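You operate a simulated robot arm through the tools that you are given. There is no shell and no other tool.

The job below is to be done with a simulated robot arm. You get a single attempt, and the scene is never put back.

Task
Put things in order on the bench top. At the end: the black tin stands on top of the yellow box; the blue pad stands where the black tin stood; the short green handle stands where the small white bobbin stood; the small white bobbin stands where the blue pad stood; whatever was shut is shut again. Leave all else as you found it, and nothing knocked over.

Only the result counts: the job must be done as asked and must still hold three seconds after the hand-in. Knocking over, shifting, dropping, spilling or breaking anything else fails it.

Robot
A 7-joint arm with a two-finger gripper, fixed in place. Base frame: the origin is at the foot of the arm, x ahead of it, y to its left, z up; the work surface is at about z = 0. Readings come in mm, degrees, newtons and seconds.
With the tool pointing down near the work surface it reaches from about 160 to 380 mm from the base axis. Its first joint turns from -72.0 to 72.0 degrees. Payload 0.6 kg.
Tool frame: the origin (TCP) lies between the finger pads and is the grasp point; the fingertips stand 22 mm ahead of it; z points along the fingers, y is the line along which they close. The gripper opens to 92 mm. The gripper's body begins 65 mm behind the TCP.
Orientation is that of the tool frame in the base frame, as [roll, pitch, yaw] about the fixed x, y, z axes, in that order (R = Rz(yaw) Ry(pitch) Rx(roll)). With the fingers straight down and closing along the base's y, the tool's x points along the base's -x, its y along +y and its z along -z.

Tools
- The arm moves only by the tool jog_arm. Its argument "steps" is a list of rows, each an object of numbers (a shift or turn left out is 0, a gripper value left out holds the last): "tx", "ty", "tz": the shift along the base's x, y, z in mm; "wx", "wy", "wz": the turn, a rotation vector about the base's x, y, z in degrees; "grip": the closure, from 0 (fully open) to 1 (shut). In form: [{"tx": .., "ty": .., "tz": .., "wx": .., "wy": .., "wz": .., "grip": ..}, ...]. A call has 1 to 20 rows; each row shifts and turns the commanded pose from where the row before left it. Rows are played at 5 a second. More than 50 mm and 8.6 degrees between two rows, or a gripper value outside its range, and nothing of the call is played. Where a pose cannot be reached the arm comes as near as it can. A force on the tool above 40 N (or 10 N above the force at the start of the call, whichever is more), or a blocked arm, ends the call early, and 0.2 s more pass. The fingers move at their own pace and stop on an object; they squeeze with about 24 N. The grip force told is the motor's: it shows also when the fingers shut on nothing. Time passes only in rows, and 0.2 s behind the last, so rows that do not move let the fingers close. It gives the time, the measured TCP pose, the force on the tool (base axes), the opening and the grip force at its end, in the units of the frame above (readings bear some noise), with the torque about the TCP (base axes, N m) and any sound that the robot's microphone picked up.
- Cameras (640 x 400 px; columns grow to the right, rows downward): "scene" is fixed at [49.7, -268.6, 400.6]; the picture's right is [0.83, -0.56, 0.00], its down [-0.34, -0.50, -0.80] and it looks along [0.45, 0.66, -0.60] (base axes); focal length 214 px, centre (320, 200). "wrist" rides on the gripper at [71, 19, -102] in the tool frame; the picture's right is [-0.26, 0.97, 0.00], its down [-0.75, -0.20, -0.62] and it looks along [-0.60, -0.16, 0.78] (tool axes); focal length 280 px, centre (320, 200). There is no depth. A picture from a camera that has moved, and an enlarged one, comes with that camera's place and axes in the base frame and with its lens.
- grab_frame(camera): a new picture of that camera. The clock stands still meanwhile.
- enlarge(camera, box): a new picture of the part [left, top, right, bottom] of that camera's present view, enlarged. The clock stands still meanwhile.
- close_job(): hands the job in; it is judged then, once.

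Nothing tells you positions but the pictures and the camera data. Unless the task says otherwise, let go and move clear before handing in.

The tools are called after "Request:" by a JSON object that holds its "method" and its "body". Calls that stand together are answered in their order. jog_arm: Moves the arm, as the interface text tells. Its arguments: {"type":"object","properties":{"steps":{"type":"array","items":{"type":"object","properties":{"tx":{"type":"number"},"ty":{"type":"number"},"tz":{"type":"number"},"wx":{"type":"number"},"wy":{"type":"number"},"wz":{"type":"number"},"grip":{"type":"number"}}}}},"required":["steps"]} The other tools are called the same way: grab_frame (camera) takes a picture; enlarge (camera, box) takes an enlarged picture of a part of a camera's view; close_job () hands the job in.

At the start:

```text
t: 0.0
position: [247.2, 21.1, 276.7]
orientation: [180.0, 0.0, 180.0]
contact_force: [-1.3, 0.3, 0.5]
ft_torque: [0.02, -0.01, 0.01]
finger_gap: 92.1
finger_force: 0.1
```

scene: 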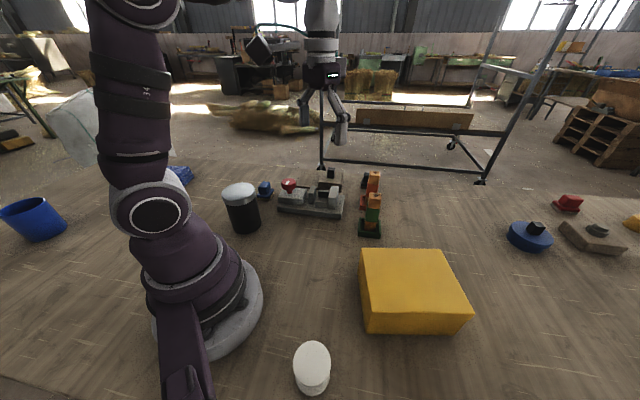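
wrist: 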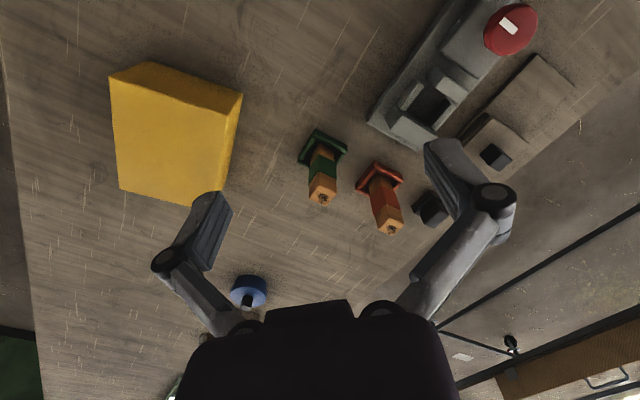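

I see a yellow box, a white bobbin near the camera, a black tin with a grey lid, green and red/orange handles, a blue pad, and some fixtures on the bench. I'll enlarge several areas before moving anything.

Request:
{"method": "enlarge", "body": {"camera": "scene", "box": [160, 150, 400, 300]}}

Request:
{"method": "enlarge", "body": {"camera": "scene", "box": [480, 170, 640, 270]}}

Request:
{"method": "enlarge", "body": {"camera": "scene", "box": [240, 240, 496, 400]}}

Request:
{"method": "enlarge", "body": {"camera": "wrist", "box": [280, 0, 600, 200]}}

```text
2.67 times, centred on (280, 225) of scene
camera zoom: at [49.7, -268.6, 400.6], right [0.83, -0.56, 0.0], down [-0.34, -0.5, -0.8], along [0.45, 0.66, -0.6], focal length 572 px, centre (427, 133)
```

zoom: 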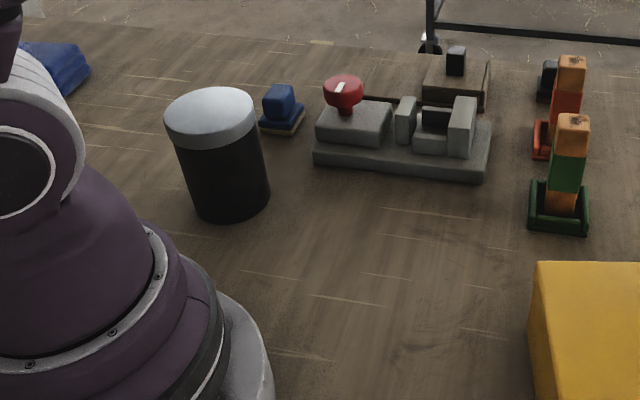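

```text
4.00 times, centred on (560, 220) of scene
camera zoom: at [49.7, -268.6, 400.6], right [0.83, -0.56, 0.0], down [-0.34, -0.5, -0.8], along [0.45, 0.66, -0.6], focal length 858 px, centre (-640, 120)
```

zoom: 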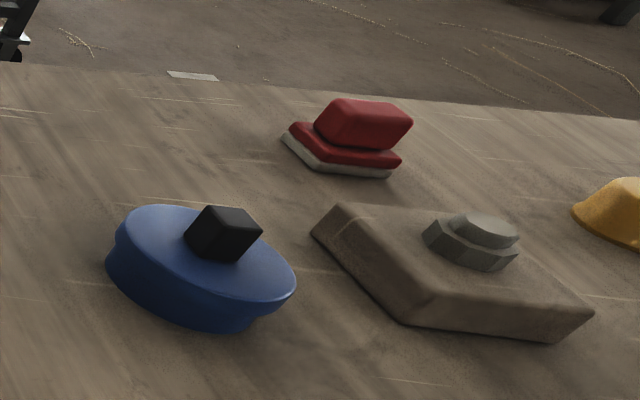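

```text
2.50 times, centred on (368, 320) of scene
camera zoom: at [49.7, -268.6, 400.6], right [0.83, -0.56, 0.0], down [-0.34, -0.5, -0.8], along [0.45, 0.66, -0.6], focal length 536 px, centre (200, -100)
```

zoom: 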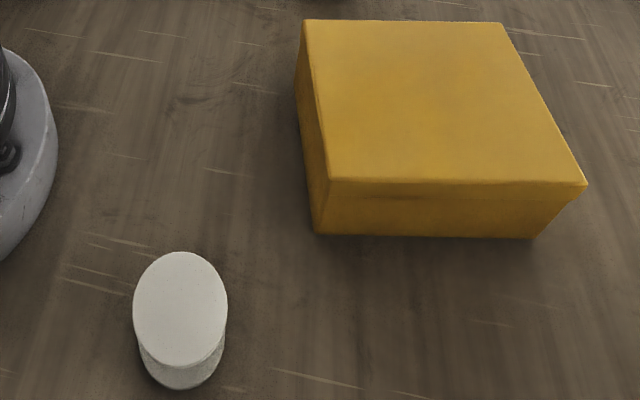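

```text
2.00 times, centred on (440, 100) of wrist
camera zoom: at [177.2, 41.4, 378.6], right [0.26, 0.97, 0.0], down [0.75, -0.2, 0.62], along [0.6, -0.16, -0.78], focal length 561 px, centre (80, 400)
```

zoom: 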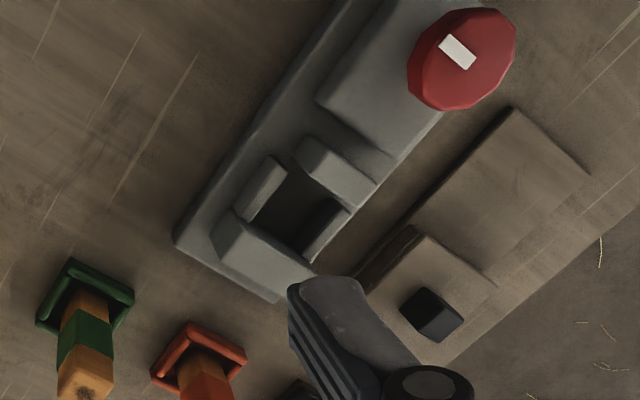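

I take the small blue pad to be at about (216, 282), the black tin at (124, 198), the white bobbin at (96, -183), the green handle at (372, -6) and the yellow box around (300, -178). The similar blue and red items further out look beyond reach. I'll swing the wrist camera to the left side for a closer look.

Request:
{"method": "jog_arm", "body": {"steps": [{"tx": -17.7, "ty": 24.5, "wz": 7.5}, {"tx": -17.7, "ty": 24.5, "wz": 7.5}, {"tx": -17.7, "ty": 24.5, "wz": 7.5}, {"tx": -17.7, "ty": 24.5, "wz": 7.5}, {"tx": -17.7, "ty": 24.5, "wz": 7.5}, {"tx": -17.7, "ty": 24.5, "wz": 7.5}, {}]}}

Request:
{"method": "grab_frame", "body": {"camera": "wrist"}}

Request:
{"method": "grab_frame", "body": {"camera": "scene"}}

```text
t: 1.6
position: [140.3, 167.8, 277.1]
orientation: [180.0, 0.0, -134.9]
contact_force: [0.4, 0.4, -0.3]
ft_torque: [0.04, 0.0, 0.02]
finger_gap: 91.9
finger_force: 0.1
```

```text
taken
camera wrist: at [76.1, 132.5, 379.0], right [-0.5, 0.87, 0.0], down [0.68, 0.39, 0.62], along [0.54, 0.31, -0.78], focal length 280 px, centre (320, 200)
```

wrist: 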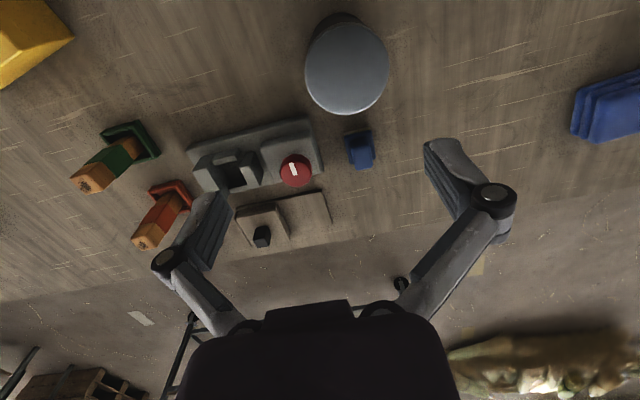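

```text
taken
```

scene: 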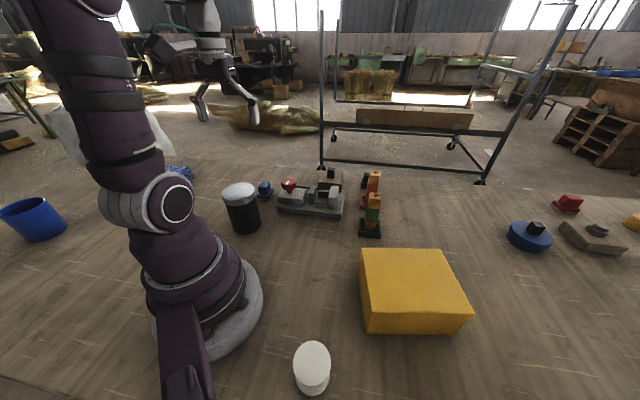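

Request:
{"method": "enlarge", "body": {"camera": "wrist", "box": [170, 90, 410, 240]}}

Request:
{"method": "enlarge", "body": {"camera": "wrist", "box": [50, 100, 210, 200]}}

Request:
{"method": "enlarge", "body": {"camera": "wrist", "box": [280, 0, 440, 100]}}

Request:
{"method": "enlarge", "body": {"camera": "wrist", "box": [320, 100, 400, 150]}}

```text
2.67 times, centred on (290, 165) of wrist
camera zoom: at [76.1, 132.5, 379.0], right [-0.5, 0.87, 0.0], down [0.68, 0.39, 0.62], along [0.54, 0.31, -0.78], focal length 748 px, centre (400, 293)
```

zoom: 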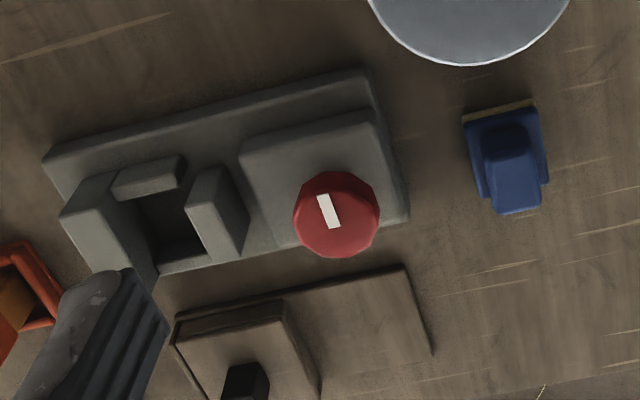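

```text
4.00 times, centred on (130, 150) of wrist
camera zoom: at [76.1, 132.5, 379.0], right [-0.5, 0.87, 0.0], down [0.68, 0.39, 0.62], along [0.54, 0.31, -0.78], focal length 1122 px, centre (1080, 400)
```

zoom: 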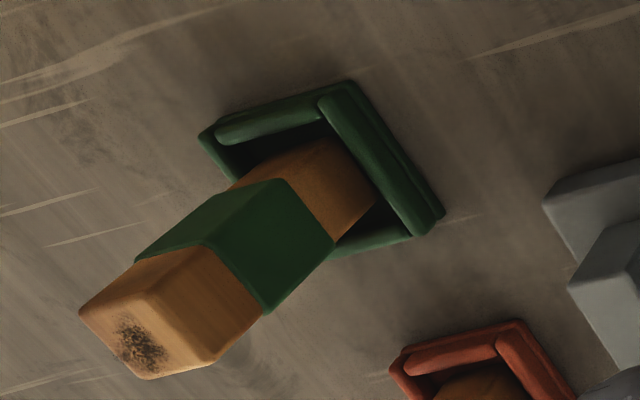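

```text
4.00 times, centred on (360, 50) of wrist
camera zoom: at [76.1, 132.5, 379.0], right [-0.5, 0.87, 0.0], down [0.68, 0.39, 0.62], along [0.54, 0.31, -0.78], focal length 1122 px, centre (160, 800)
```

zoom: 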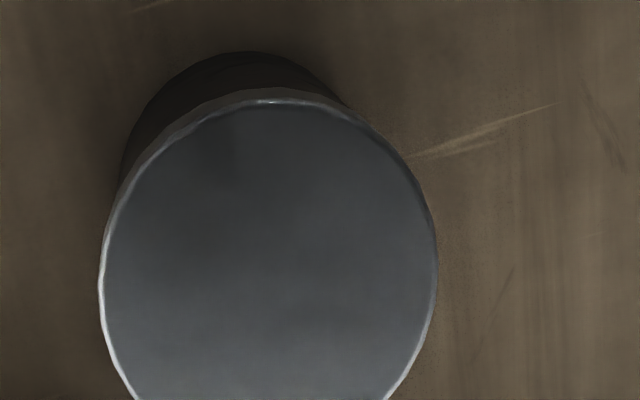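

```text
8.00 times, centred on (360, 125) of wrist
camera zoom: at [76.1, 132.5, 379.0], right [-0.5, 0.87, 0.0], down [0.68, 0.39, 0.62], along [0.54, 0.31, -0.78], focal length 2243 px, centre (0, 800)
```

zoom: 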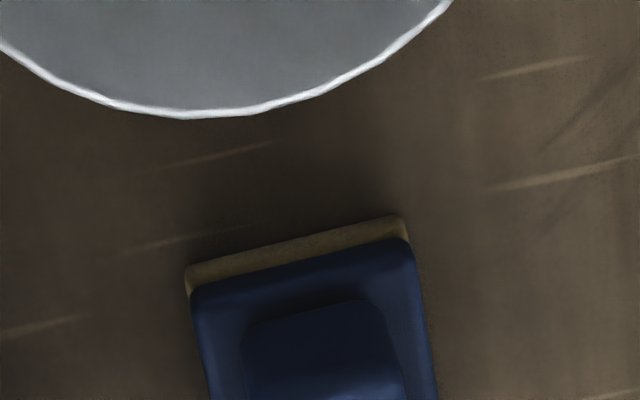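

The left side shows the pad next to the tin, the grey fixture with its red knob, the brown slider block, and a green-banded post standing in a green tray. Next I'll swing right to look at the bobbin and the yellow box.

Request:
{"method": "jog_arm", "body": {"steps": [{"tx": 23.2, "ty": -20.6, "wz": -8}, {"tx": 18.9, "ty": -24.2, "wz": -8}, {"tx": 15.3, "ty": -26.6, "wz": -8}, {"tx": 11.5, "ty": -28.4, "wz": -8}, {"tx": 7.5, "ty": -29.8, "wz": -8}, {"tx": 3.2, "ty": -30.5, "wz": -8}, {"tx": -1.1, "ty": -30.7, "wz": -8}, {"tx": -5.3, "ty": -30.2, "wz": -8}, {"tx": -9.5, "ty": -29.2, "wz": -8}, {"tx": -13.5, "ty": -27.6, "wz": -8}, {"tx": -17.1, "ty": -25.4, "wz": -8}, {"tx": -20.6, "ty": -22.9, "wz": -8}, {}]}}

Request:
{"method": "grab_frame", "body": {"camera": "wrist"}}

Request:
{"method": "grab_frame", "body": {"camera": "scene"}}

```text
t: 4.4
position: [154.1, -158.2, 277.0]
orientation: [-180.0, 0.1, 128.9]
contact_force: [0.1, 0.6, 0.0]
ft_torque: [0.01, 0.03, 0.01]
finger_gap: 92.0
finger_force: 0.0
```

```text
taken
camera wrist: at [124.9, -90.4, 380.2], right [0.92, 0.4, 0.0], down [0.31, -0.71, 0.63], along [0.25, -0.57, -0.78], focal length 280 px, centre (320, 200)
```

wrist: 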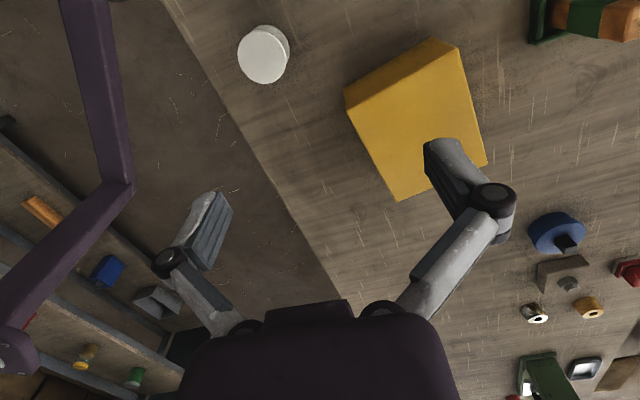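

```text
taken
```

scene: 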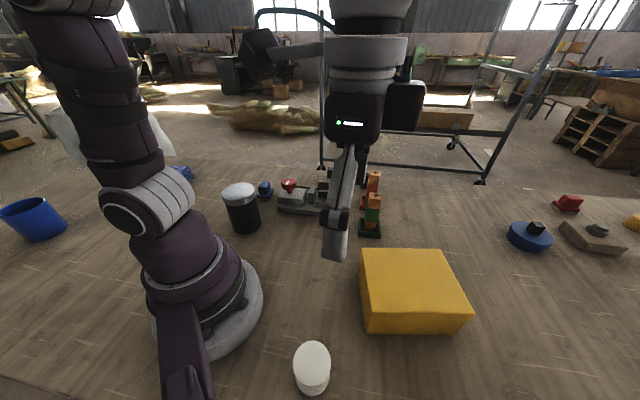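

There are more items on the right, including a white ring-like thing and a yellow one far out. I'll enlarge those areas to be sure which object is the "small white bobbin".

Request:
{"method": "enlarge", "body": {"camera": "wrist", "box": [480, 190, 640, 290]}}

Request:
{"method": "enlarge", "body": {"camera": "wrist", "box": [480, 290, 640, 390]}}

Request:
{"method": "enlarge", "body": {"camera": "wrist", "box": [210, 0, 370, 100]}}

Request:
{"method": "enlarge", "body": {"camera": "wrist", "box": [0, 180, 240, 400]}}

Request:
{"method": "enlarge", "body": {"camera": "wrist", "box": [330, 20, 510, 210]}}

```text
4.00 times, centred on (560, 240) of wrist
camera zoom: at [124.9, -90.4, 380.2], right [0.92, 0.4, 0.0], down [0.31, -0.71, 0.63], along [0.25, -0.57, -0.78], focal length 1122 px, centre (-640, 40)
```

zoom: 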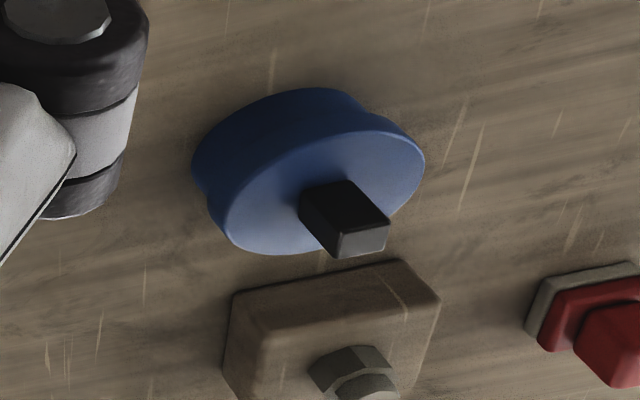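

```text
4.00 times, centred on (560, 340) of wrist
camera zoom: at [124.9, -90.4, 380.2], right [0.92, 0.4, 0.0], down [0.31, -0.71, 0.63], along [0.25, -0.57, -0.78], focal length 1122 px, centre (-640, -360)
```

zoom: 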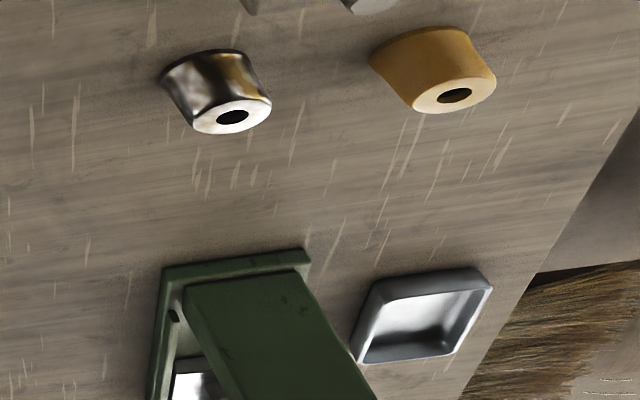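

```text
4.00 times, centred on (290, 50) of wrist
camera zoom: at [124.9, -90.4, 380.2], right [0.92, 0.4, 0.0], down [0.31, -0.71, 0.63], along [0.25, -0.57, -0.78], focal length 1122 px, centre (440, 800)
```

zoom: 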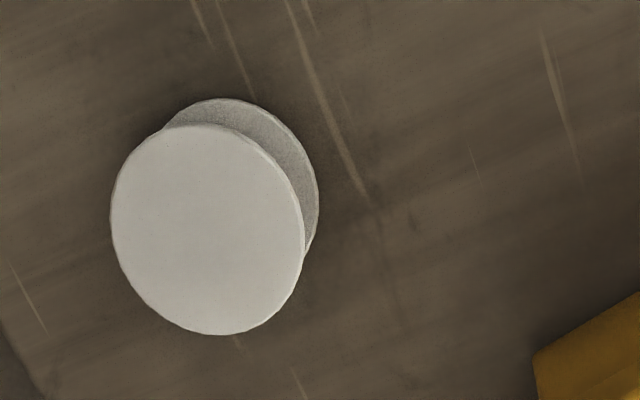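

```text
1.82 times, centred on (120, 290) of wrist
camera zoom: at [124.9, -90.4, 380.2], right [0.92, 0.4, 0.0], down [0.31, -0.71, 0.63], along [0.25, -0.57, -0.78], focal length 510 px, centre (684, 36)
```

zoom: 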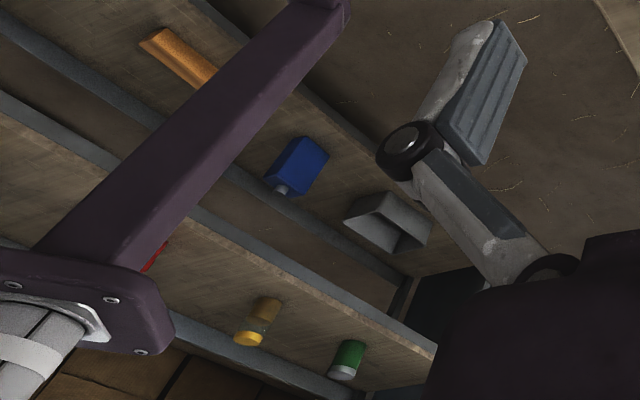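

```text
2.11 times, centred on (420, 115) of wrist
camera zoom: at [124.9, -90.4, 380.2], right [0.92, 0.4, 0.0], down [0.31, -0.71, 0.63], along [0.25, -0.57, -0.78], focal length 590 px, centre (110, 379)
```

zoom: 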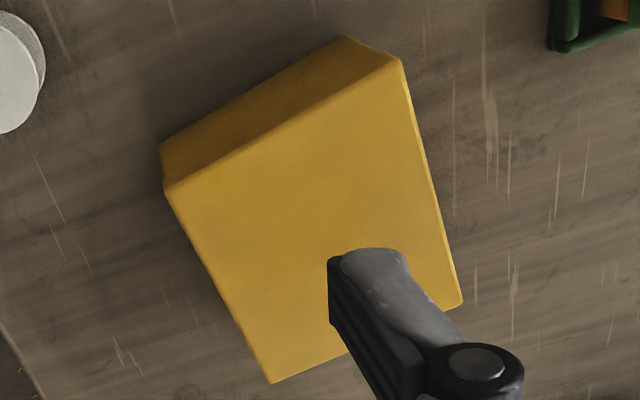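

The white spool near (94, -182) is the only bobbin within reach; the rings far out don't match. I'll zoom in on each target in the scene camera to measure positions accurately.

Request:
{"method": "enlarge", "body": {"camera": "scene", "box": [205, 170, 285, 240]}}

Request:
{"method": "enlarge", "body": {"camera": "scene", "box": [250, 170, 300, 202]}}

Request:
{"method": "enlarge", "body": {"camera": "scene", "box": [340, 160, 404, 244]}}

Request:
{"method": "enlarge", "body": {"camera": "scene", "box": [280, 330, 344, 400]}}

Request:
{"method": "enlarge", "body": {"camera": "scene", "box": [345, 235, 485, 345]}}

```text
5.71 times, centred on (245, 205) of scene
camera zoom: at [49.7, -268.6, 400.6], right [0.83, -0.56, 0.0], down [-0.34, -0.5, -0.8], along [0.45, 0.66, -0.6], focal length 1226 px, centre (749, 171)
```

zoom: 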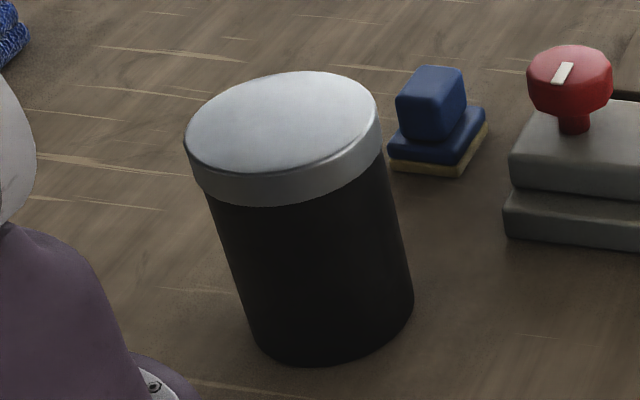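

```text
12.50 times, centred on (275, 186) of scene
camera zoom: at [49.7, -268.6, 400.6], right [0.83, -0.56, 0.0], down [-0.34, -0.5, -0.8], along [0.45, 0.66, -0.6], focal length 2681 px, centre (882, 375)
```

zoom: 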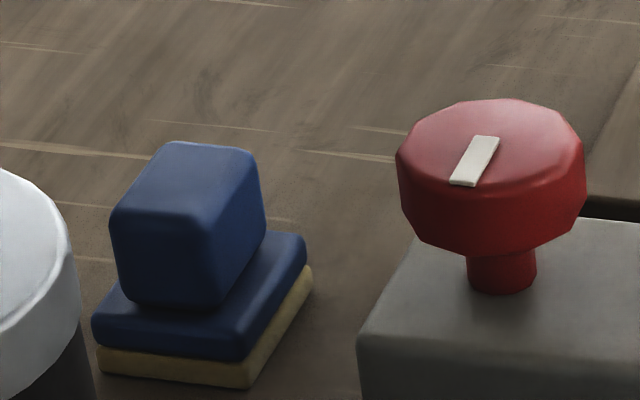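

```text
4.76 times, centred on (372, 202) of scene
camera zoom: at [49.7, -268.6, 400.6], right [0.83, -0.56, 0.0], down [-0.34, -0.5, -0.8], along [0.45, 0.66, -0.6], focal length 1021 px, centre (72, 190)
```

zoom: 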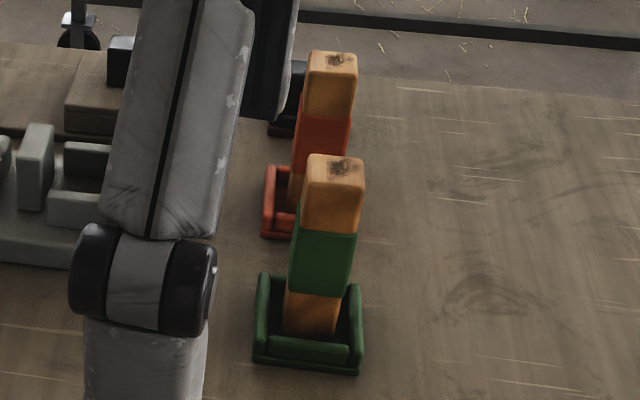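

```text
5.71 times, centred on (312, 365) of scene
camera zoom: at [49.7, -268.6, 400.6], right [0.83, -0.56, 0.0], down [-0.34, -0.5, -0.8], along [0.45, 0.66, -0.6], focal length 1226 px, centre (366, -743)
```

zoom: 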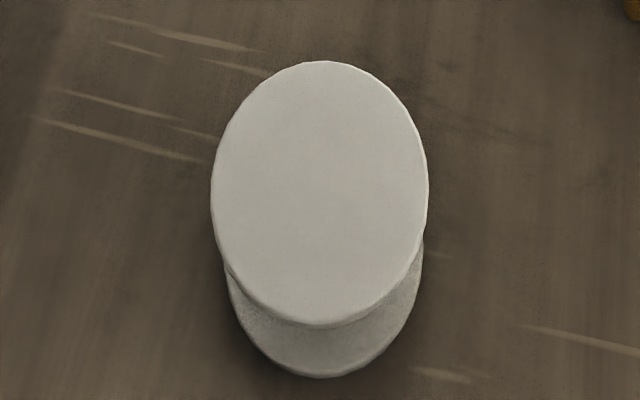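

```text
3.64 times, centred on (415, 290) of scene
camera zoom: at [49.7, -268.6, 400.6], right [0.83, -0.56, 0.0], down [-0.34, -0.5, -0.8], along [0.45, 0.66, -0.6], focal length 780 px, centre (-26, -127)
```

zoom: 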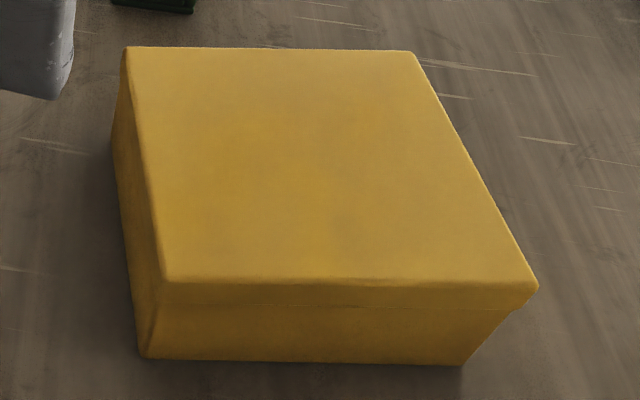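

Two views agree on positions: tin about (121.5, 187.5), roughly 108 mm tall and 78 mm across; pad about (216, 285); bobbin about (95.5, -180); box top at z≈75, centred on (298, -178). The tin goes first, so I'll swing back above it and stop high to check alignment.

Request:
{"method": "jog_arm", "body": {"steps": [{"tx": 21.2, "ty": 21.0, "wz": 7.92}, {"tx": 17.2, "ty": 25.3, "wz": 7.92}, {"tx": 13.6, "ty": 27.8, "wz": 7.92}, {"tx": 9.6, "ty": 29.1, "wz": 7.92}, {"tx": 5.5, "ty": 30.1, "wz": 7.92}, {"tx": 1.3, "ty": 30.5, "wz": 7.92}, {"tx": -2.9, "ty": 30.5, "wz": 7.92}, {"tx": -7.2, "ty": 30.1, "wz": 7.92}, {"tx": -11.1, "ty": 28.5, "wz": 7.92}, {"tx": -14.9, "ty": 26.7, "wz": 7.92}, {"tx": -18.5, "ty": 24.3, "wz": 7.92}, {"tx": -21.9, "ty": 21.9, "wz": 7.92}, {"tx": -23.9, "ty": 19.7, "wz": 7.92}, {"tz": -40}, {"tz": -40}, {"tz": -40}, {}]}}

Request:
{"method": "grab_frame", "body": {"camera": "wrist"}}

Request:
{"method": "enlarge", "body": {"camera": "scene", "box": [160, 60, 320, 240]}}

```text
t: 8.0
position: [120.9, 186.7, 155.2]
orientation: [179.9, 0.0, -128.1]
contact_force: [0.7, 0.2, 0.9]
ft_torque: [0.0, -0.04, 0.0]
finger_gap: 91.9
finger_force: 0.1
```

```text
taken
camera wrist: at [62.7, 143.8, 258.0], right [-0.6, 0.8, 0.0], down [0.63, 0.47, 0.62], along [0.5, 0.37, -0.78], focal length 280 px, centre (320, 200)
```

wrist: 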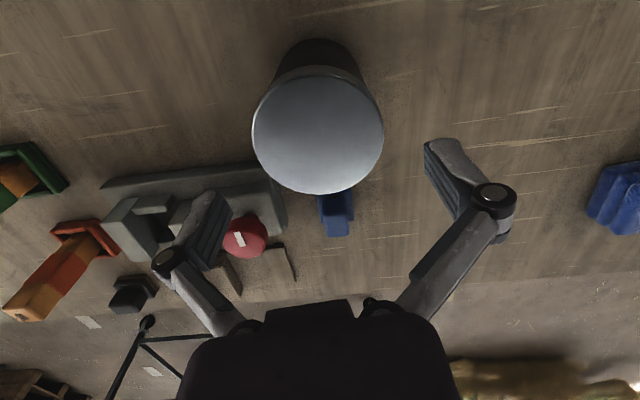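

```text
2.22 times, centred on (240, 150) of scene
camera zoom: at [49.7, -268.6, 400.6], right [0.83, -0.56, 0.0], down [-0.34, -0.5, -0.8], along [0.45, 0.66, -0.6], focal length 477 px, centre (498, 311)
```

zoom: 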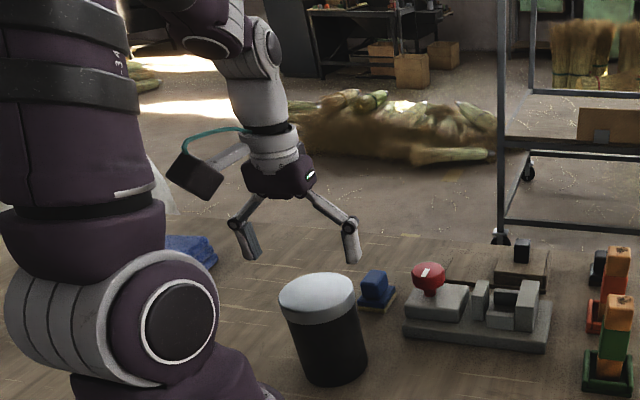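

The gripper is centred over the tin: the lid centre computes to (121.4, 185.8) with a diameter of about 77 mm. Before descending I'll look more closely at the lid rim and the finger linkage.

Request:
{"method": "enlarge", "body": {"camera": "scene", "box": [212, 176, 268, 211]}}

Request:
{"method": "enlarge", "body": {"camera": "scene", "box": [205, 130, 269, 190]}}

Request:
{"method": "enlarge", "body": {"camera": "wrist", "box": [230, 20, 400, 240]}}

```text
11.43 times, centred on (240, 194) of scene
camera zoom: at [49.7, -268.6, 400.6], right [0.83, -0.56, 0.0], down [-0.34, -0.5, -0.8], along [0.45, 0.66, -0.6], focal length 2451 px, centre (1234, 274)
```

zoom: 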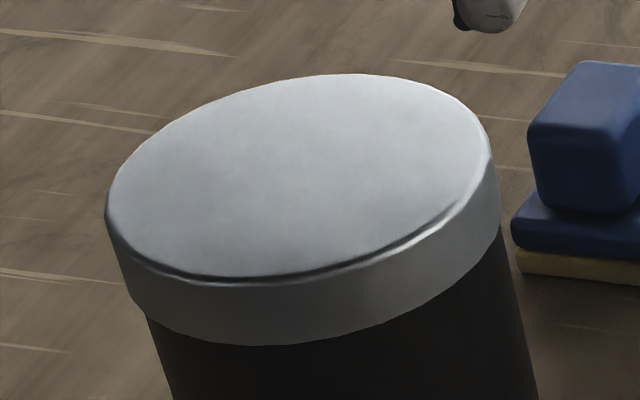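

```text
6.67 times, centred on (237, 160) of scene
camera zoom: at [49.7, -268.6, 400.6], right [0.83, -0.56, 0.0], down [-0.34, -0.5, -0.8], along [0.45, 0.66, -0.6], focal length 1430 px, centre (873, 467)
```

zoom: 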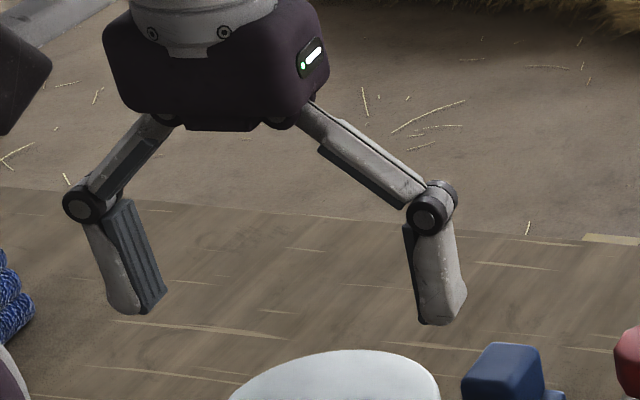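

```text
1.82 times, centred on (315, 130) of wrist
camera zoom: at [62.7, 143.8, 258.0], right [-0.6, 0.8, 0.0], down [0.63, 0.47, 0.62], along [0.5, 0.37, -0.78], focal length 510 px, centre (329, 327)
```

zoom: 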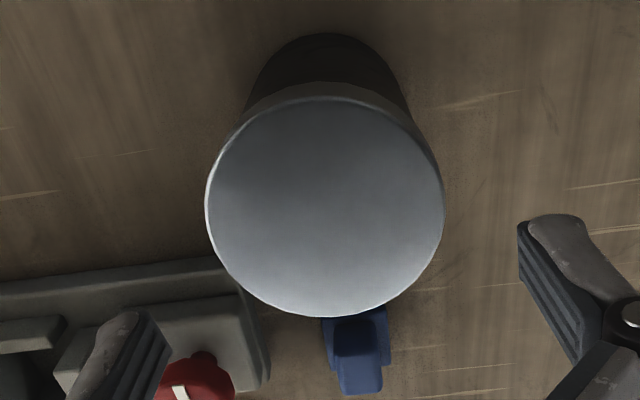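

The lid overhangs the body slightly and its rim is about 20 mm tall, so I want to hold the body below it. I'll close partway in the air first, to see how the linkage and tips move as the gap narrows.

Request:
{"method": "jog_arm", "body": {"steps": [{"grip": 0.17}, {}, {}]}}

Request:
{"method": "enlarge", "body": {"camera": "scene", "box": [205, 130, 269, 190]}}

Request:
{"method": "grab_frame", "body": {"camera": "wrist"}}

```text
t: 8.8
position: [121.3, 186.6, 155.4]
orientation: [179.9, 0.0, -128.0]
contact_force: [-1.2, -0.1, -0.8]
ft_torque: [0.01, -0.02, -0.03]
finger_gap: 76.1
finger_force: 0.0
```

```text
6.67 times, centred on (237, 160) of scene
camera zoom: at [49.7, -268.6, 400.6], right [0.83, -0.56, 0.0], down [-0.34, -0.5, -0.8], along [0.45, 0.66, -0.6], focal length 1430 px, centre (873, 467)
```

zoom: 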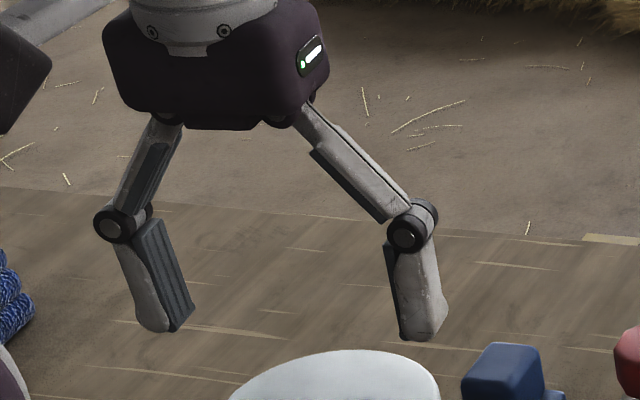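

```text
taken
camera wrist: at [62.8, 143.9, 258.3], right [-0.6, 0.8, 0.0], down [0.63, 0.47, 0.62], along [0.5, 0.37, -0.78], focal length 280 px, centre (320, 200)
```

wrist: 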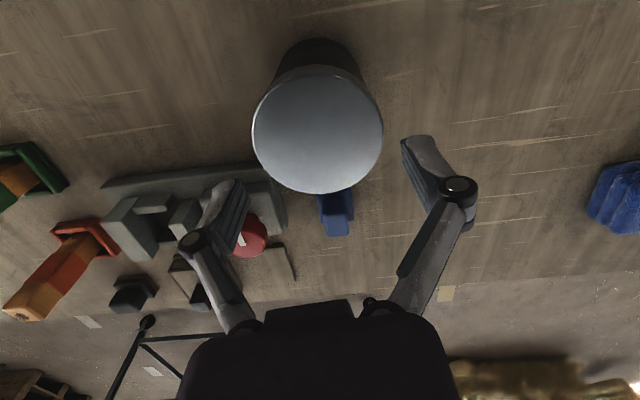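

The linkage swings: the tips sit only about 4 mm ahead of the TCP when open and about 12 mm ahead at a 76 mm gap. The best tin grasp is therefore around TCP z≈74, which keeps the links clear of the lid edge. I'll reopen, descend in stages and check.

Request:
{"method": "jog_arm", "body": {"steps": [{"grip": 0}, {}, {"tz": -20}, {"tz": -20}, {"tz": -15}, {"tz": -10}, {}]}}

Request:
{"method": "grab_frame", "body": {"camera": "wrist"}}

Request:
{"method": "enlarge", "body": {"camera": "scene", "box": [200, 130, 280, 240]}}

```text
t: 10.4
position: [120.2, 188.1, 91.5]
orientation: [-179.9, 0.1, -128.0]
contact_force: [0.2, -0.4, 0.4]
ft_torque: [0.03, -0.02, -0.02]
finger_gap: 91.9
finger_force: 0.0
```

```text
taken
camera wrist: at [63.1, 143.8, 193.6], right [-0.6, 0.8, 0.0], down [0.63, 0.47, 0.62], along [0.5, 0.37, -0.78], focal length 280 px, centre (320, 200)
```

wrist: 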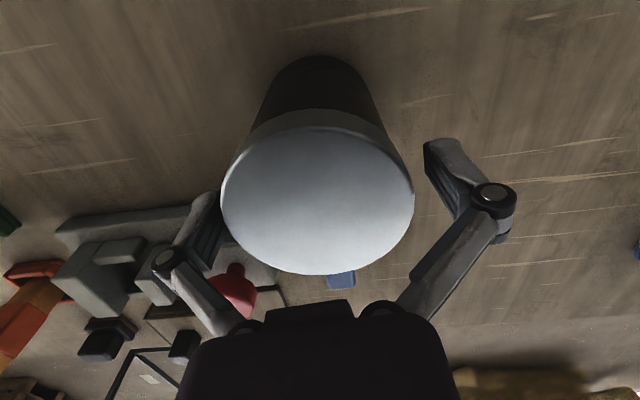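

```text
3.64 times, centred on (240, 185) of scene
camera zoom: at [49.7, -268.6, 400.6], right [0.83, -0.56, 0.0], down [-0.34, -0.5, -0.8], along [0.45, 0.66, -0.6], focal length 780 px, centre (611, 254)
```

zoom: 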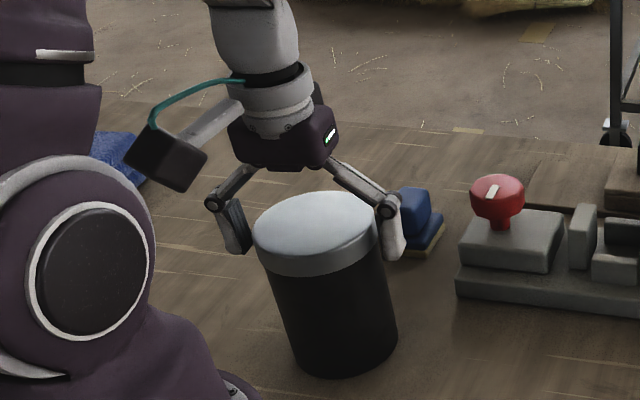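

The tin sits centred between the fingers with about 7 mm clearance each side. I'll lower the last 17 mm slowly and close on it.

Request:
{"method": "jog_arm", "body": {"steps": [{"tz": -6}, {"tz": -6}, {"tz": -5}, {}]}}

Request:
{"method": "enlarge", "body": {"camera": "scene", "box": [200, 130, 280, 240]}}

```text
t: 11.4
position: [122.2, 188.1, 75.2]
orientation: [-180.0, -0.1, -128.0]
contact_force: [-0.1, 0.0, 0.2]
ft_torque: [-0.02, 0.0, 0.04]
finger_gap: 92.2
finger_force: 0.1
```

```text
3.64 times, centred on (240, 185) of scene
camera zoom: at [49.7, -268.6, 400.6], right [0.83, -0.56, 0.0], down [-0.34, -0.5, -0.8], along [0.45, 0.66, -0.6], focal length 780 px, centre (611, 254)
```

zoom: 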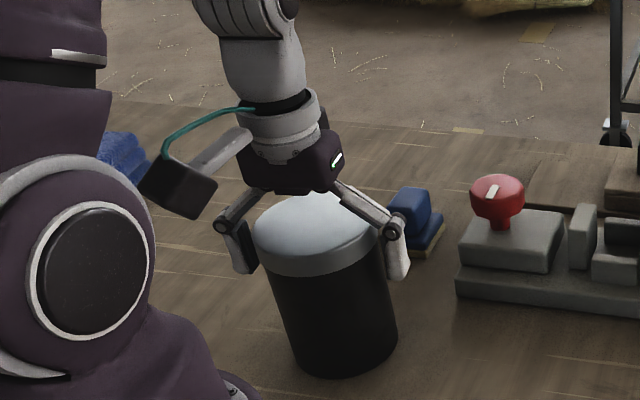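

Request:
{"method": "jog_arm", "body": {"steps": [{"grip": 0.3}, {"grip": 1}, {}, {}]}}

Request:
{"method": "enlarge", "body": {"camera": "scene", "box": [200, 130, 280, 240]}}

Request:
{"method": "grab_frame", "body": {"camera": "wrist"}}

```text
t: 12.4
position: [122.6, 186.6, 74.1]
orientation: [179.9, 0.1, -128.1]
contact_force: [4.9, -6.0, 22.1]
ft_torque: [-0.08, -0.02, -0.01]
finger_gap: 75.6
finger_force: 23.7
```

```text
3.64 times, centred on (240, 185) of scene
camera zoom: at [49.7, -268.7, 400.6], right [0.83, -0.56, 0.0], down [-0.34, -0.5, -0.8], along [0.45, 0.66, -0.6], focal length 780 px, centre (611, 254)
```

zoom: 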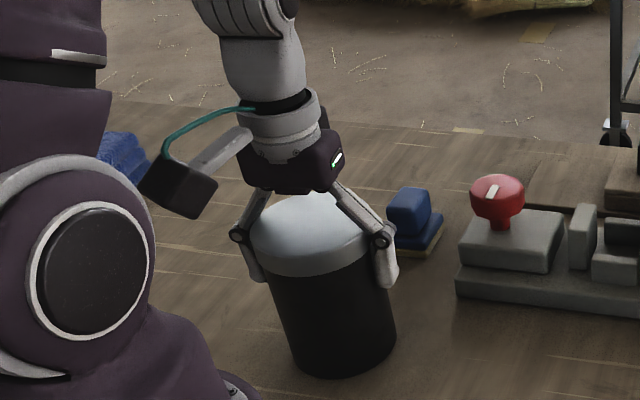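

```text
taken
camera wrist: at [63.5, 144.2, 176.7], right [-0.6, 0.8, 0.0], down [0.62, 0.47, 0.63], along [0.5, 0.37, -0.78], focal length 280 px, centre (320, 200)
```

wrist: 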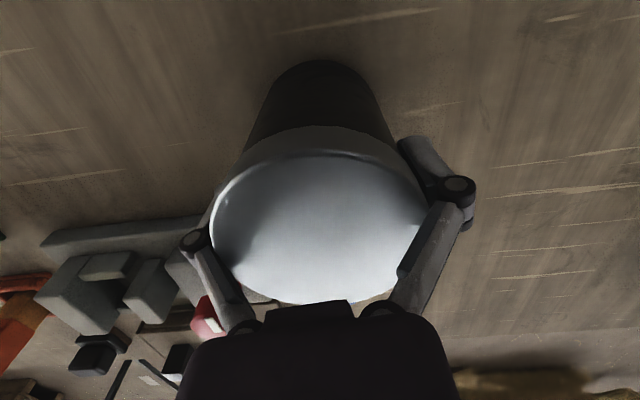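

The fingers hold the tin at a 75.6 mm gap with full squeeze. I'll lift it a few millimetres to check that the whole tin rises and not only the lid.

Request:
{"method": "jog_arm", "body": {"steps": [{"tz": 3}, {"tz": 4}, {"tz": 5}, {}]}}

Request:
{"method": "enlarge", "body": {"camera": "scene", "box": [200, 130, 280, 240]}}

```text
t: 13.4
position: [121.4, 188.1, 85.0]
orientation: [180.0, 0.1, -128.1]
contact_force: [0.7, 0.8, -3.7]
ft_torque: [-0.04, -0.03, -0.03]
finger_gap: 73.3
finger_force: 23.9
```

```text
3.64 times, centred on (240, 185) of scene
camera zoom: at [49.7, -268.6, 400.6], right [0.83, -0.56, 0.0], down [-0.34, -0.5, -0.8], along [0.45, 0.66, -0.6], focal length 780 px, centre (611, 254)
```

zoom: 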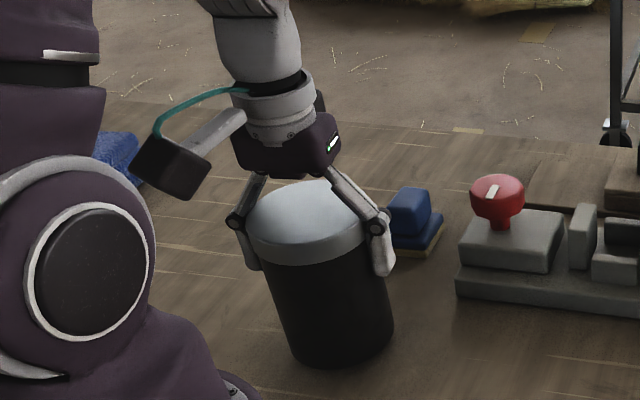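

The whole tin came up with its lid seated, weighing about 3.7 N, and the gap now reads 73 mm so the pads sit on the body under the rim. I'll lift it high and swing it toward the yellow box at an inner radius, clear of the handles.

Request:
{"method": "jog_arm", "body": {"steps": [{"tz": 15}, {"tz": 30}, {"tz": 30}, {"tz": 30}, {"tz": 25}, {"tx": 12.4, "ty": -9.5, "wz": -4}, {"tx": 12.3, "ty": -9.6, "wz": -4}, {"tx": 22.0, "ty": -22.0, "wz": -8}, {"tx": 18.7, "ty": -24.8, "wz": -8}, {"tx": 15.1, "ty": -27.2, "wz": -8}, {"tx": 11.2, "ty": -29.0, "wz": -8}, {"tx": 7.0, "ty": -30.3, "wz": -8}, {"tx": 2.8, "ty": -31.0, "wz": -8}, {"tx": 5.3, "ty": -31.9, "wz": -8}, {"tx": 8.4, "ty": -35.4, "wz": -8}, {"tx": 7.3, "ty": -40.1, "wz": -8}, {"tx": 2.4, "ty": -22.9, "wz": -4}, {"tx": 2.3, "ty": -22.9, "wz": -4}, {}]}}

Request:
{"method": "grab_frame", "body": {"camera": "scene"}}

Request:
{"method": "grab_frame", "body": {"camera": "wrist"}}

```text
t: 17.4
position: [249.6, -147.8, 217.4]
orientation: [180.0, 0.0, 143.9]
contact_force: [0.3, -0.5, -4.0]
ft_torque: [0.0, 0.01, -0.01]
finger_gap: 72.8
finger_force: 24.3
```

```text
taken
```

scene: 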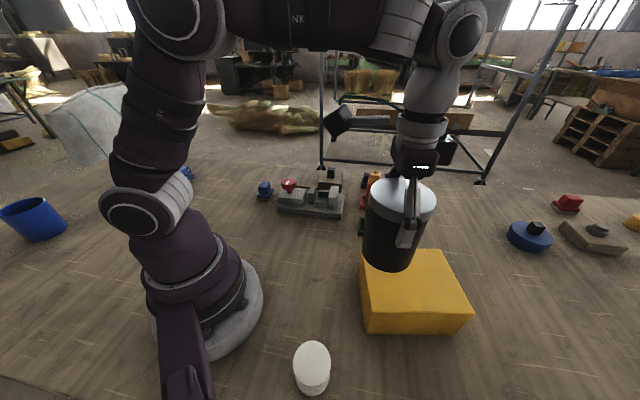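

```text
taken
camera wrist: at [204.1, -90.3, 319.4], right [0.78, 0.63, 0.0], down [0.49, -0.61, 0.62], along [0.39, -0.49, -0.78], focal length 280 px, centre (320, 200)
```

wrist: 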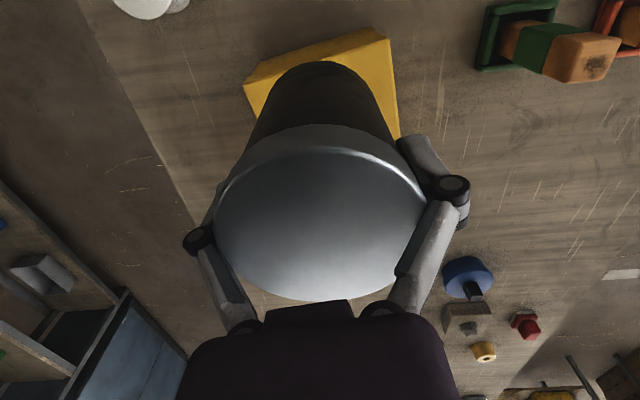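

The tin is held steady and hangs straight. I'll move out over the centre of the box and lower until it's just above the lid.

Request:
{"method": "jog_arm", "body": {"steps": [{"tx": 16, "ty": -10}, {"tx": 16, "ty": -10}, {"tx": 16, "ty": -10}, {}, {"tz": -15}, {"tz": -15}, {"tz": -15}, {"tz": -7}, {}]}}

Request:
{"method": "grab_frame", "body": {"camera": "scene"}}

Request:
{"method": "enlarge", "body": {"camera": "scene", "box": [340, 180, 500, 345]}}

Request:
{"method": "grab_frame", "body": {"camera": "wrist"}}

```text
t: 19.4
position: [295.9, -178.8, 163.0]
orientation: [-179.9, 0.0, 144.1]
contact_force: [-0.3, -0.3, -3.4]
ft_torque: [0.02, 0.0, 0.0]
finger_gap: 73.3
finger_force: 24.2
```

```text
taken
```

scene: 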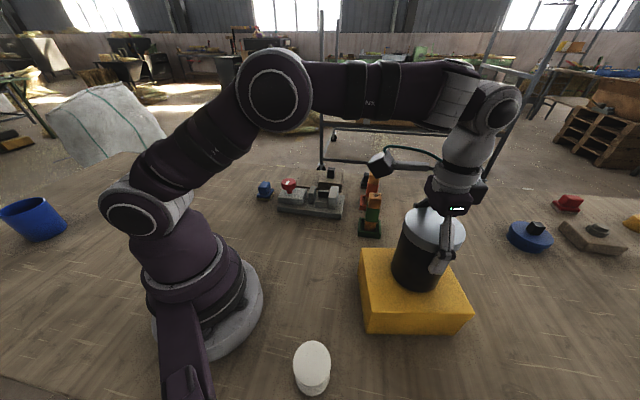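

```text
2.42 times, centred on (420, 262) of scene
camera zoom: at [49.7, -268.6, 400.6], right [0.83, -0.56, 0.0], down [-0.34, -0.5, -0.8], along [0.45, 0.66, -0.6], focal length 520 px, centre (78, 48)
```

zoom: 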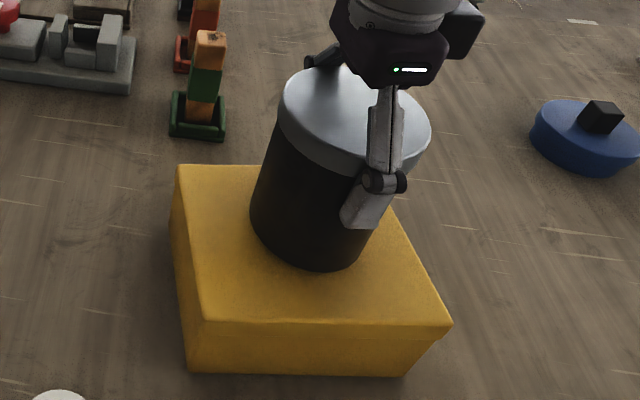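

```text
taken
camera wrist: at [250.8, -120.8, 266.4], right [0.78, 0.63, 0.0], down [0.49, -0.61, 0.62], along [0.39, -0.49, -0.78], focal length 280 px, centre (320, 200)
```

wrist: 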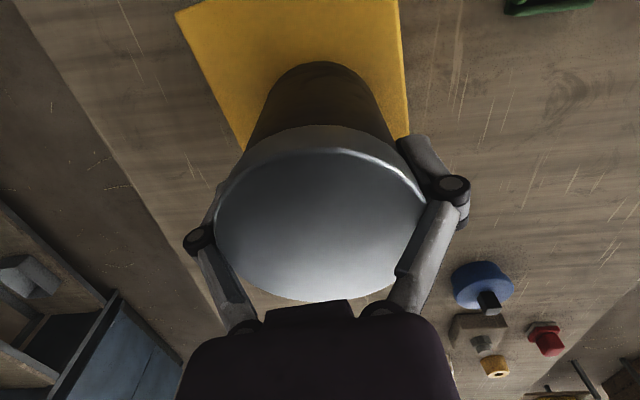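

The tin is centred over the box with perhaps 12–14 mm of air beneath it. I'll lower in small steps, watching the force.

Request:
{"method": "jog_arm", "body": {"steps": [{"tz": -4}, {"tz": -3}, {"tz": -2}, {}]}}

Request:
{"method": "enlarge", "body": {"camera": "scene", "box": [380, 240, 460, 300]}}

```text
t: 20.4
position: [296.4, -178.8, 156.2]
orientation: [-180.0, 0.3, 143.9]
contact_force: [-6.8, 3.2, 31.7]
ft_torque: [-0.07, -0.05, -0.11]
finger_gap: 73.7
finger_force: 24.6
```

```text
6.67 times, centred on (420, 270) of scene
camera zoom: at [49.7, -268.6, 400.7], right [0.83, -0.56, 0.0], down [-0.34, -0.5, -0.8], along [0.45, 0.66, -0.6], focal length 1430 px, centre (-347, -267)
```

zoom: 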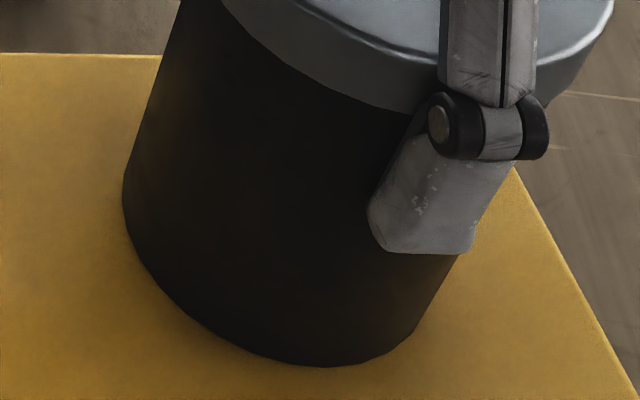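

The tin has touched down on the box (contact force rose to about 32 N). I'll back off about 2 mm to relax the force and then check before releasing.

Request:
{"method": "jog_arm", "body": {"steps": [{"tz": 1}, {"tz": 1}, {}]}}

```text
t: 21.2
position: [296.2, -179.8, 157.1]
orientation: [179.9, -0.2, 144.0]
contact_force: [-0.2, 0.1, -4.5]
ft_torque: [0.01, 0.0, -0.02]
finger_gap: 73.4
finger_force: 24.2
```

Request:
{"method": "jog_arm", "body": {"steps": [{"tz": -0.7}, {}]}}

```text
t: 21.8
position: [296.8, -178.6, 156.7]
orientation: [-180.0, 0.0, 144.0]
contact_force: [-3.9, 1.8, 8.8]
ft_torque: [-0.13, -0.04, -0.02]
finger_gap: 73.1
finger_force: 23.7
```

The tin is lightly seated on the box. I'll open the fingers.

Request:
{"method": "jog_arm", "body": {"steps": [{"grip": 0.15}, {"grip": 0.08}, {"grip": 0}, {}]}}

Request:
{"method": "enlarge", "body": {"camera": "scene", "box": [340, 180, 500, 345]}}

Request:
{"method": "grab_frame", "body": {"camera": "wrist"}}

```text
t: 22.8
position: [297.4, -178.8, 156.3]
orientation: [180.0, -0.1, 144.0]
contact_force: [0.2, -0.3, 0.3]
ft_torque: [0.0, -0.01, -0.05]
finger_gap: 92.0
finger_force: 0.1
```

```text
2.42 times, centred on (420, 262) of scene
camera zoom: at [49.7, -268.6, 400.6], right [0.83, -0.56, 0.0], down [-0.34, -0.5, -0.8], along [0.45, 0.66, -0.6], focal length 520 px, centre (78, 48)
```

zoom: 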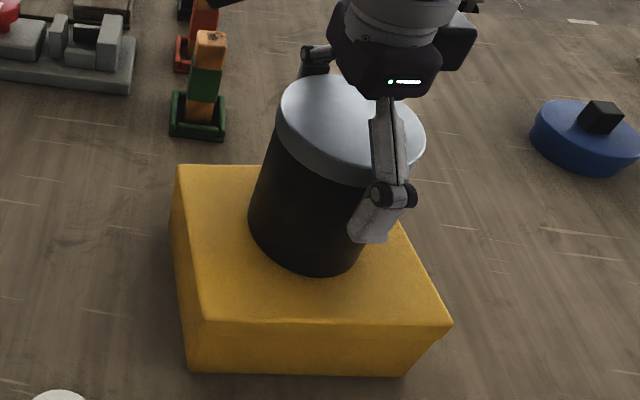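

```text
taken
camera wrist: at [251.7, -120.8, 258.5], right [0.78, 0.63, 0.0], down [0.49, -0.61, 0.62], along [0.39, -0.49, -0.78], focal length 280 px, centre (320, 200)
```

wrist: 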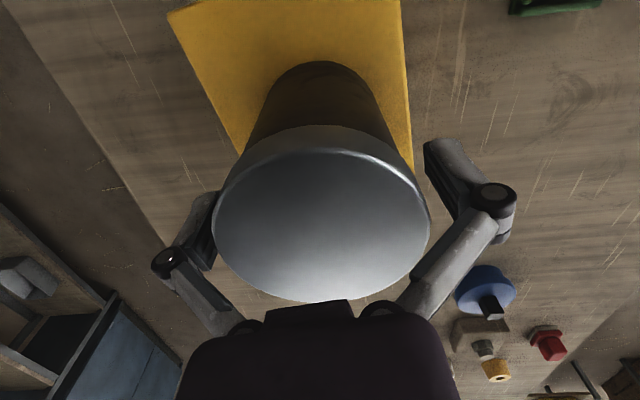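

The tin stands free, upright and centred on the yellow box. I'll rise straight up and then swing over toward the blue pad.

Request:
{"method": "jog_arm", "body": {"steps": [{"tz": 5}, {"tz": 10}, {"tz": 20}, {"tz": 30}, {"tz": 35}, {"tx": -0.5, "ty": 46.6, "wz": 6.87}, {"tx": -5.2, "ty": 43, "wz": 6.87}, {"tx": -11.1, "ty": 39.2, "wz": 6.87}, {"tx": -11, "ty": 35.4, "wz": 6.87}, {"tx": -5.2, "ty": 32.6, "wz": 6.87}, {"tx": -4.2, "ty": 32.1, "wz": 6.87}, {"tx": -8, "ty": 31.4, "wz": 6.87}, {"tx": -7.1, "ty": 31.7, "wz": 6.87}, {"tx": -7.1, "ty": 34.3, "wz": 6.87}, {"tx": -8.1, "ty": 37.4, "wz": 6.87}, {"tx": -13.8, "ty": 37.3, "wz": 6.87}, {"tx": -19.6, "ty": 36.7, "wz": 6.87}, {}]}}

Request:
{"method": "grab_frame", "body": {"camera": "wrist"}}

Request:
{"method": "grab_frame", "body": {"camera": "scene"}}

```text
t: 26.6
position: [182.8, 265.2, 250.4]
orientation: [180.0, -0.1, -133.5]
contact_force: [-0.4, -0.7, 0.6]
ft_torque: [0.0, 0.04, 0.04]
finger_gap: 92.0
finger_force: 0.0
out of reach, approached as far as the arm can: row 5
```

```text
taken
camera wrist: at [121.7, 228.1, 352.9], right [-0.52, 0.85, 0.0], down [0.67, 0.41, 0.62], along [0.53, 0.32, -0.78], focal length 280 px, centre (320, 200)
```

wrist: 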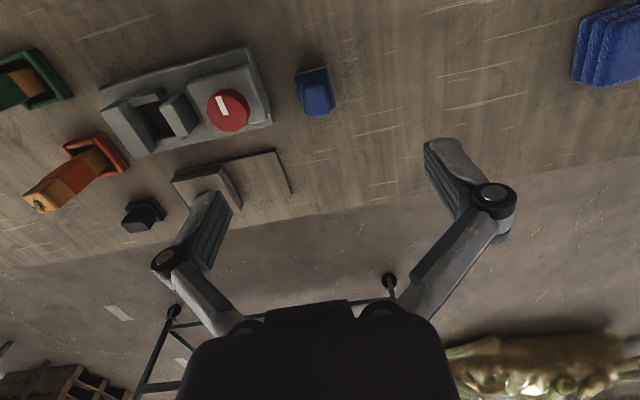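

```text
taken
```

scene: 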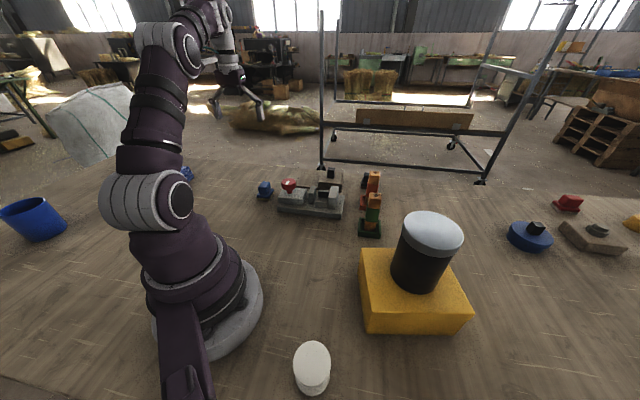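

The lift was clipped a little by reach at that height, but the arm arrived at (183, 265, 250). The tin looks stable on the box, so I'll zoom in on the pad to refine its position and orientation.

Request:
{"method": "enlarge", "body": {"camera": "wrist", "box": [275, 50, 355, 130]}}

Request:
{"method": "enlarge", "body": {"camera": "scene", "box": [205, 170, 285, 240]}}

```text
5.00 times, centred on (315, 90) of wrist
camera zoom: at [121.7, 228.1, 352.9], right [-0.52, 0.85, 0.0], down [0.67, 0.41, 0.62], along [0.53, 0.32, -0.78], focal length 1402 px, centre (345, 750)
```

zoom: 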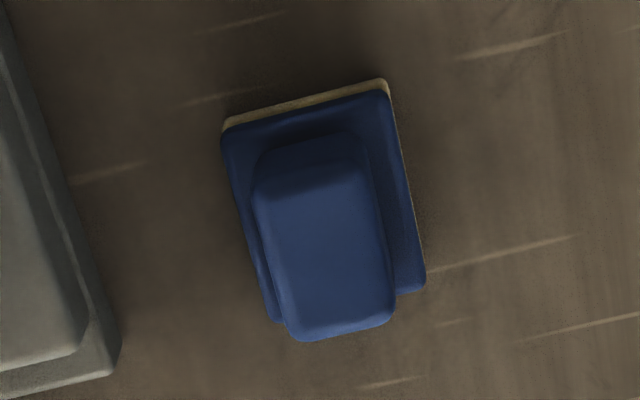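

```text
5.71 times, centred on (245, 205) of scene
camera zoom: at [49.7, -268.6, 400.6], right [0.83, -0.56, 0.0], down [-0.34, -0.5, -0.8], along [0.45, 0.66, -0.6], focal length 1226 px, centre (749, 171)
```

zoom: 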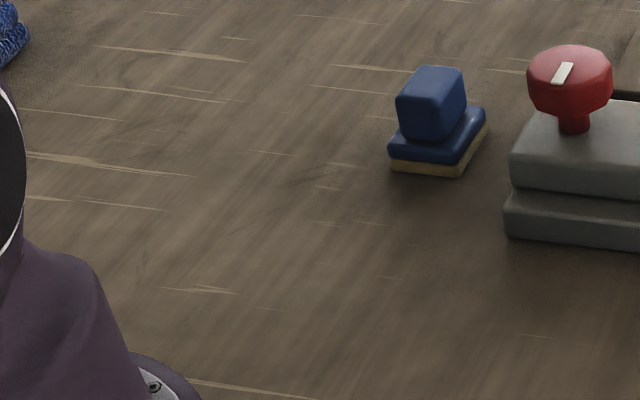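

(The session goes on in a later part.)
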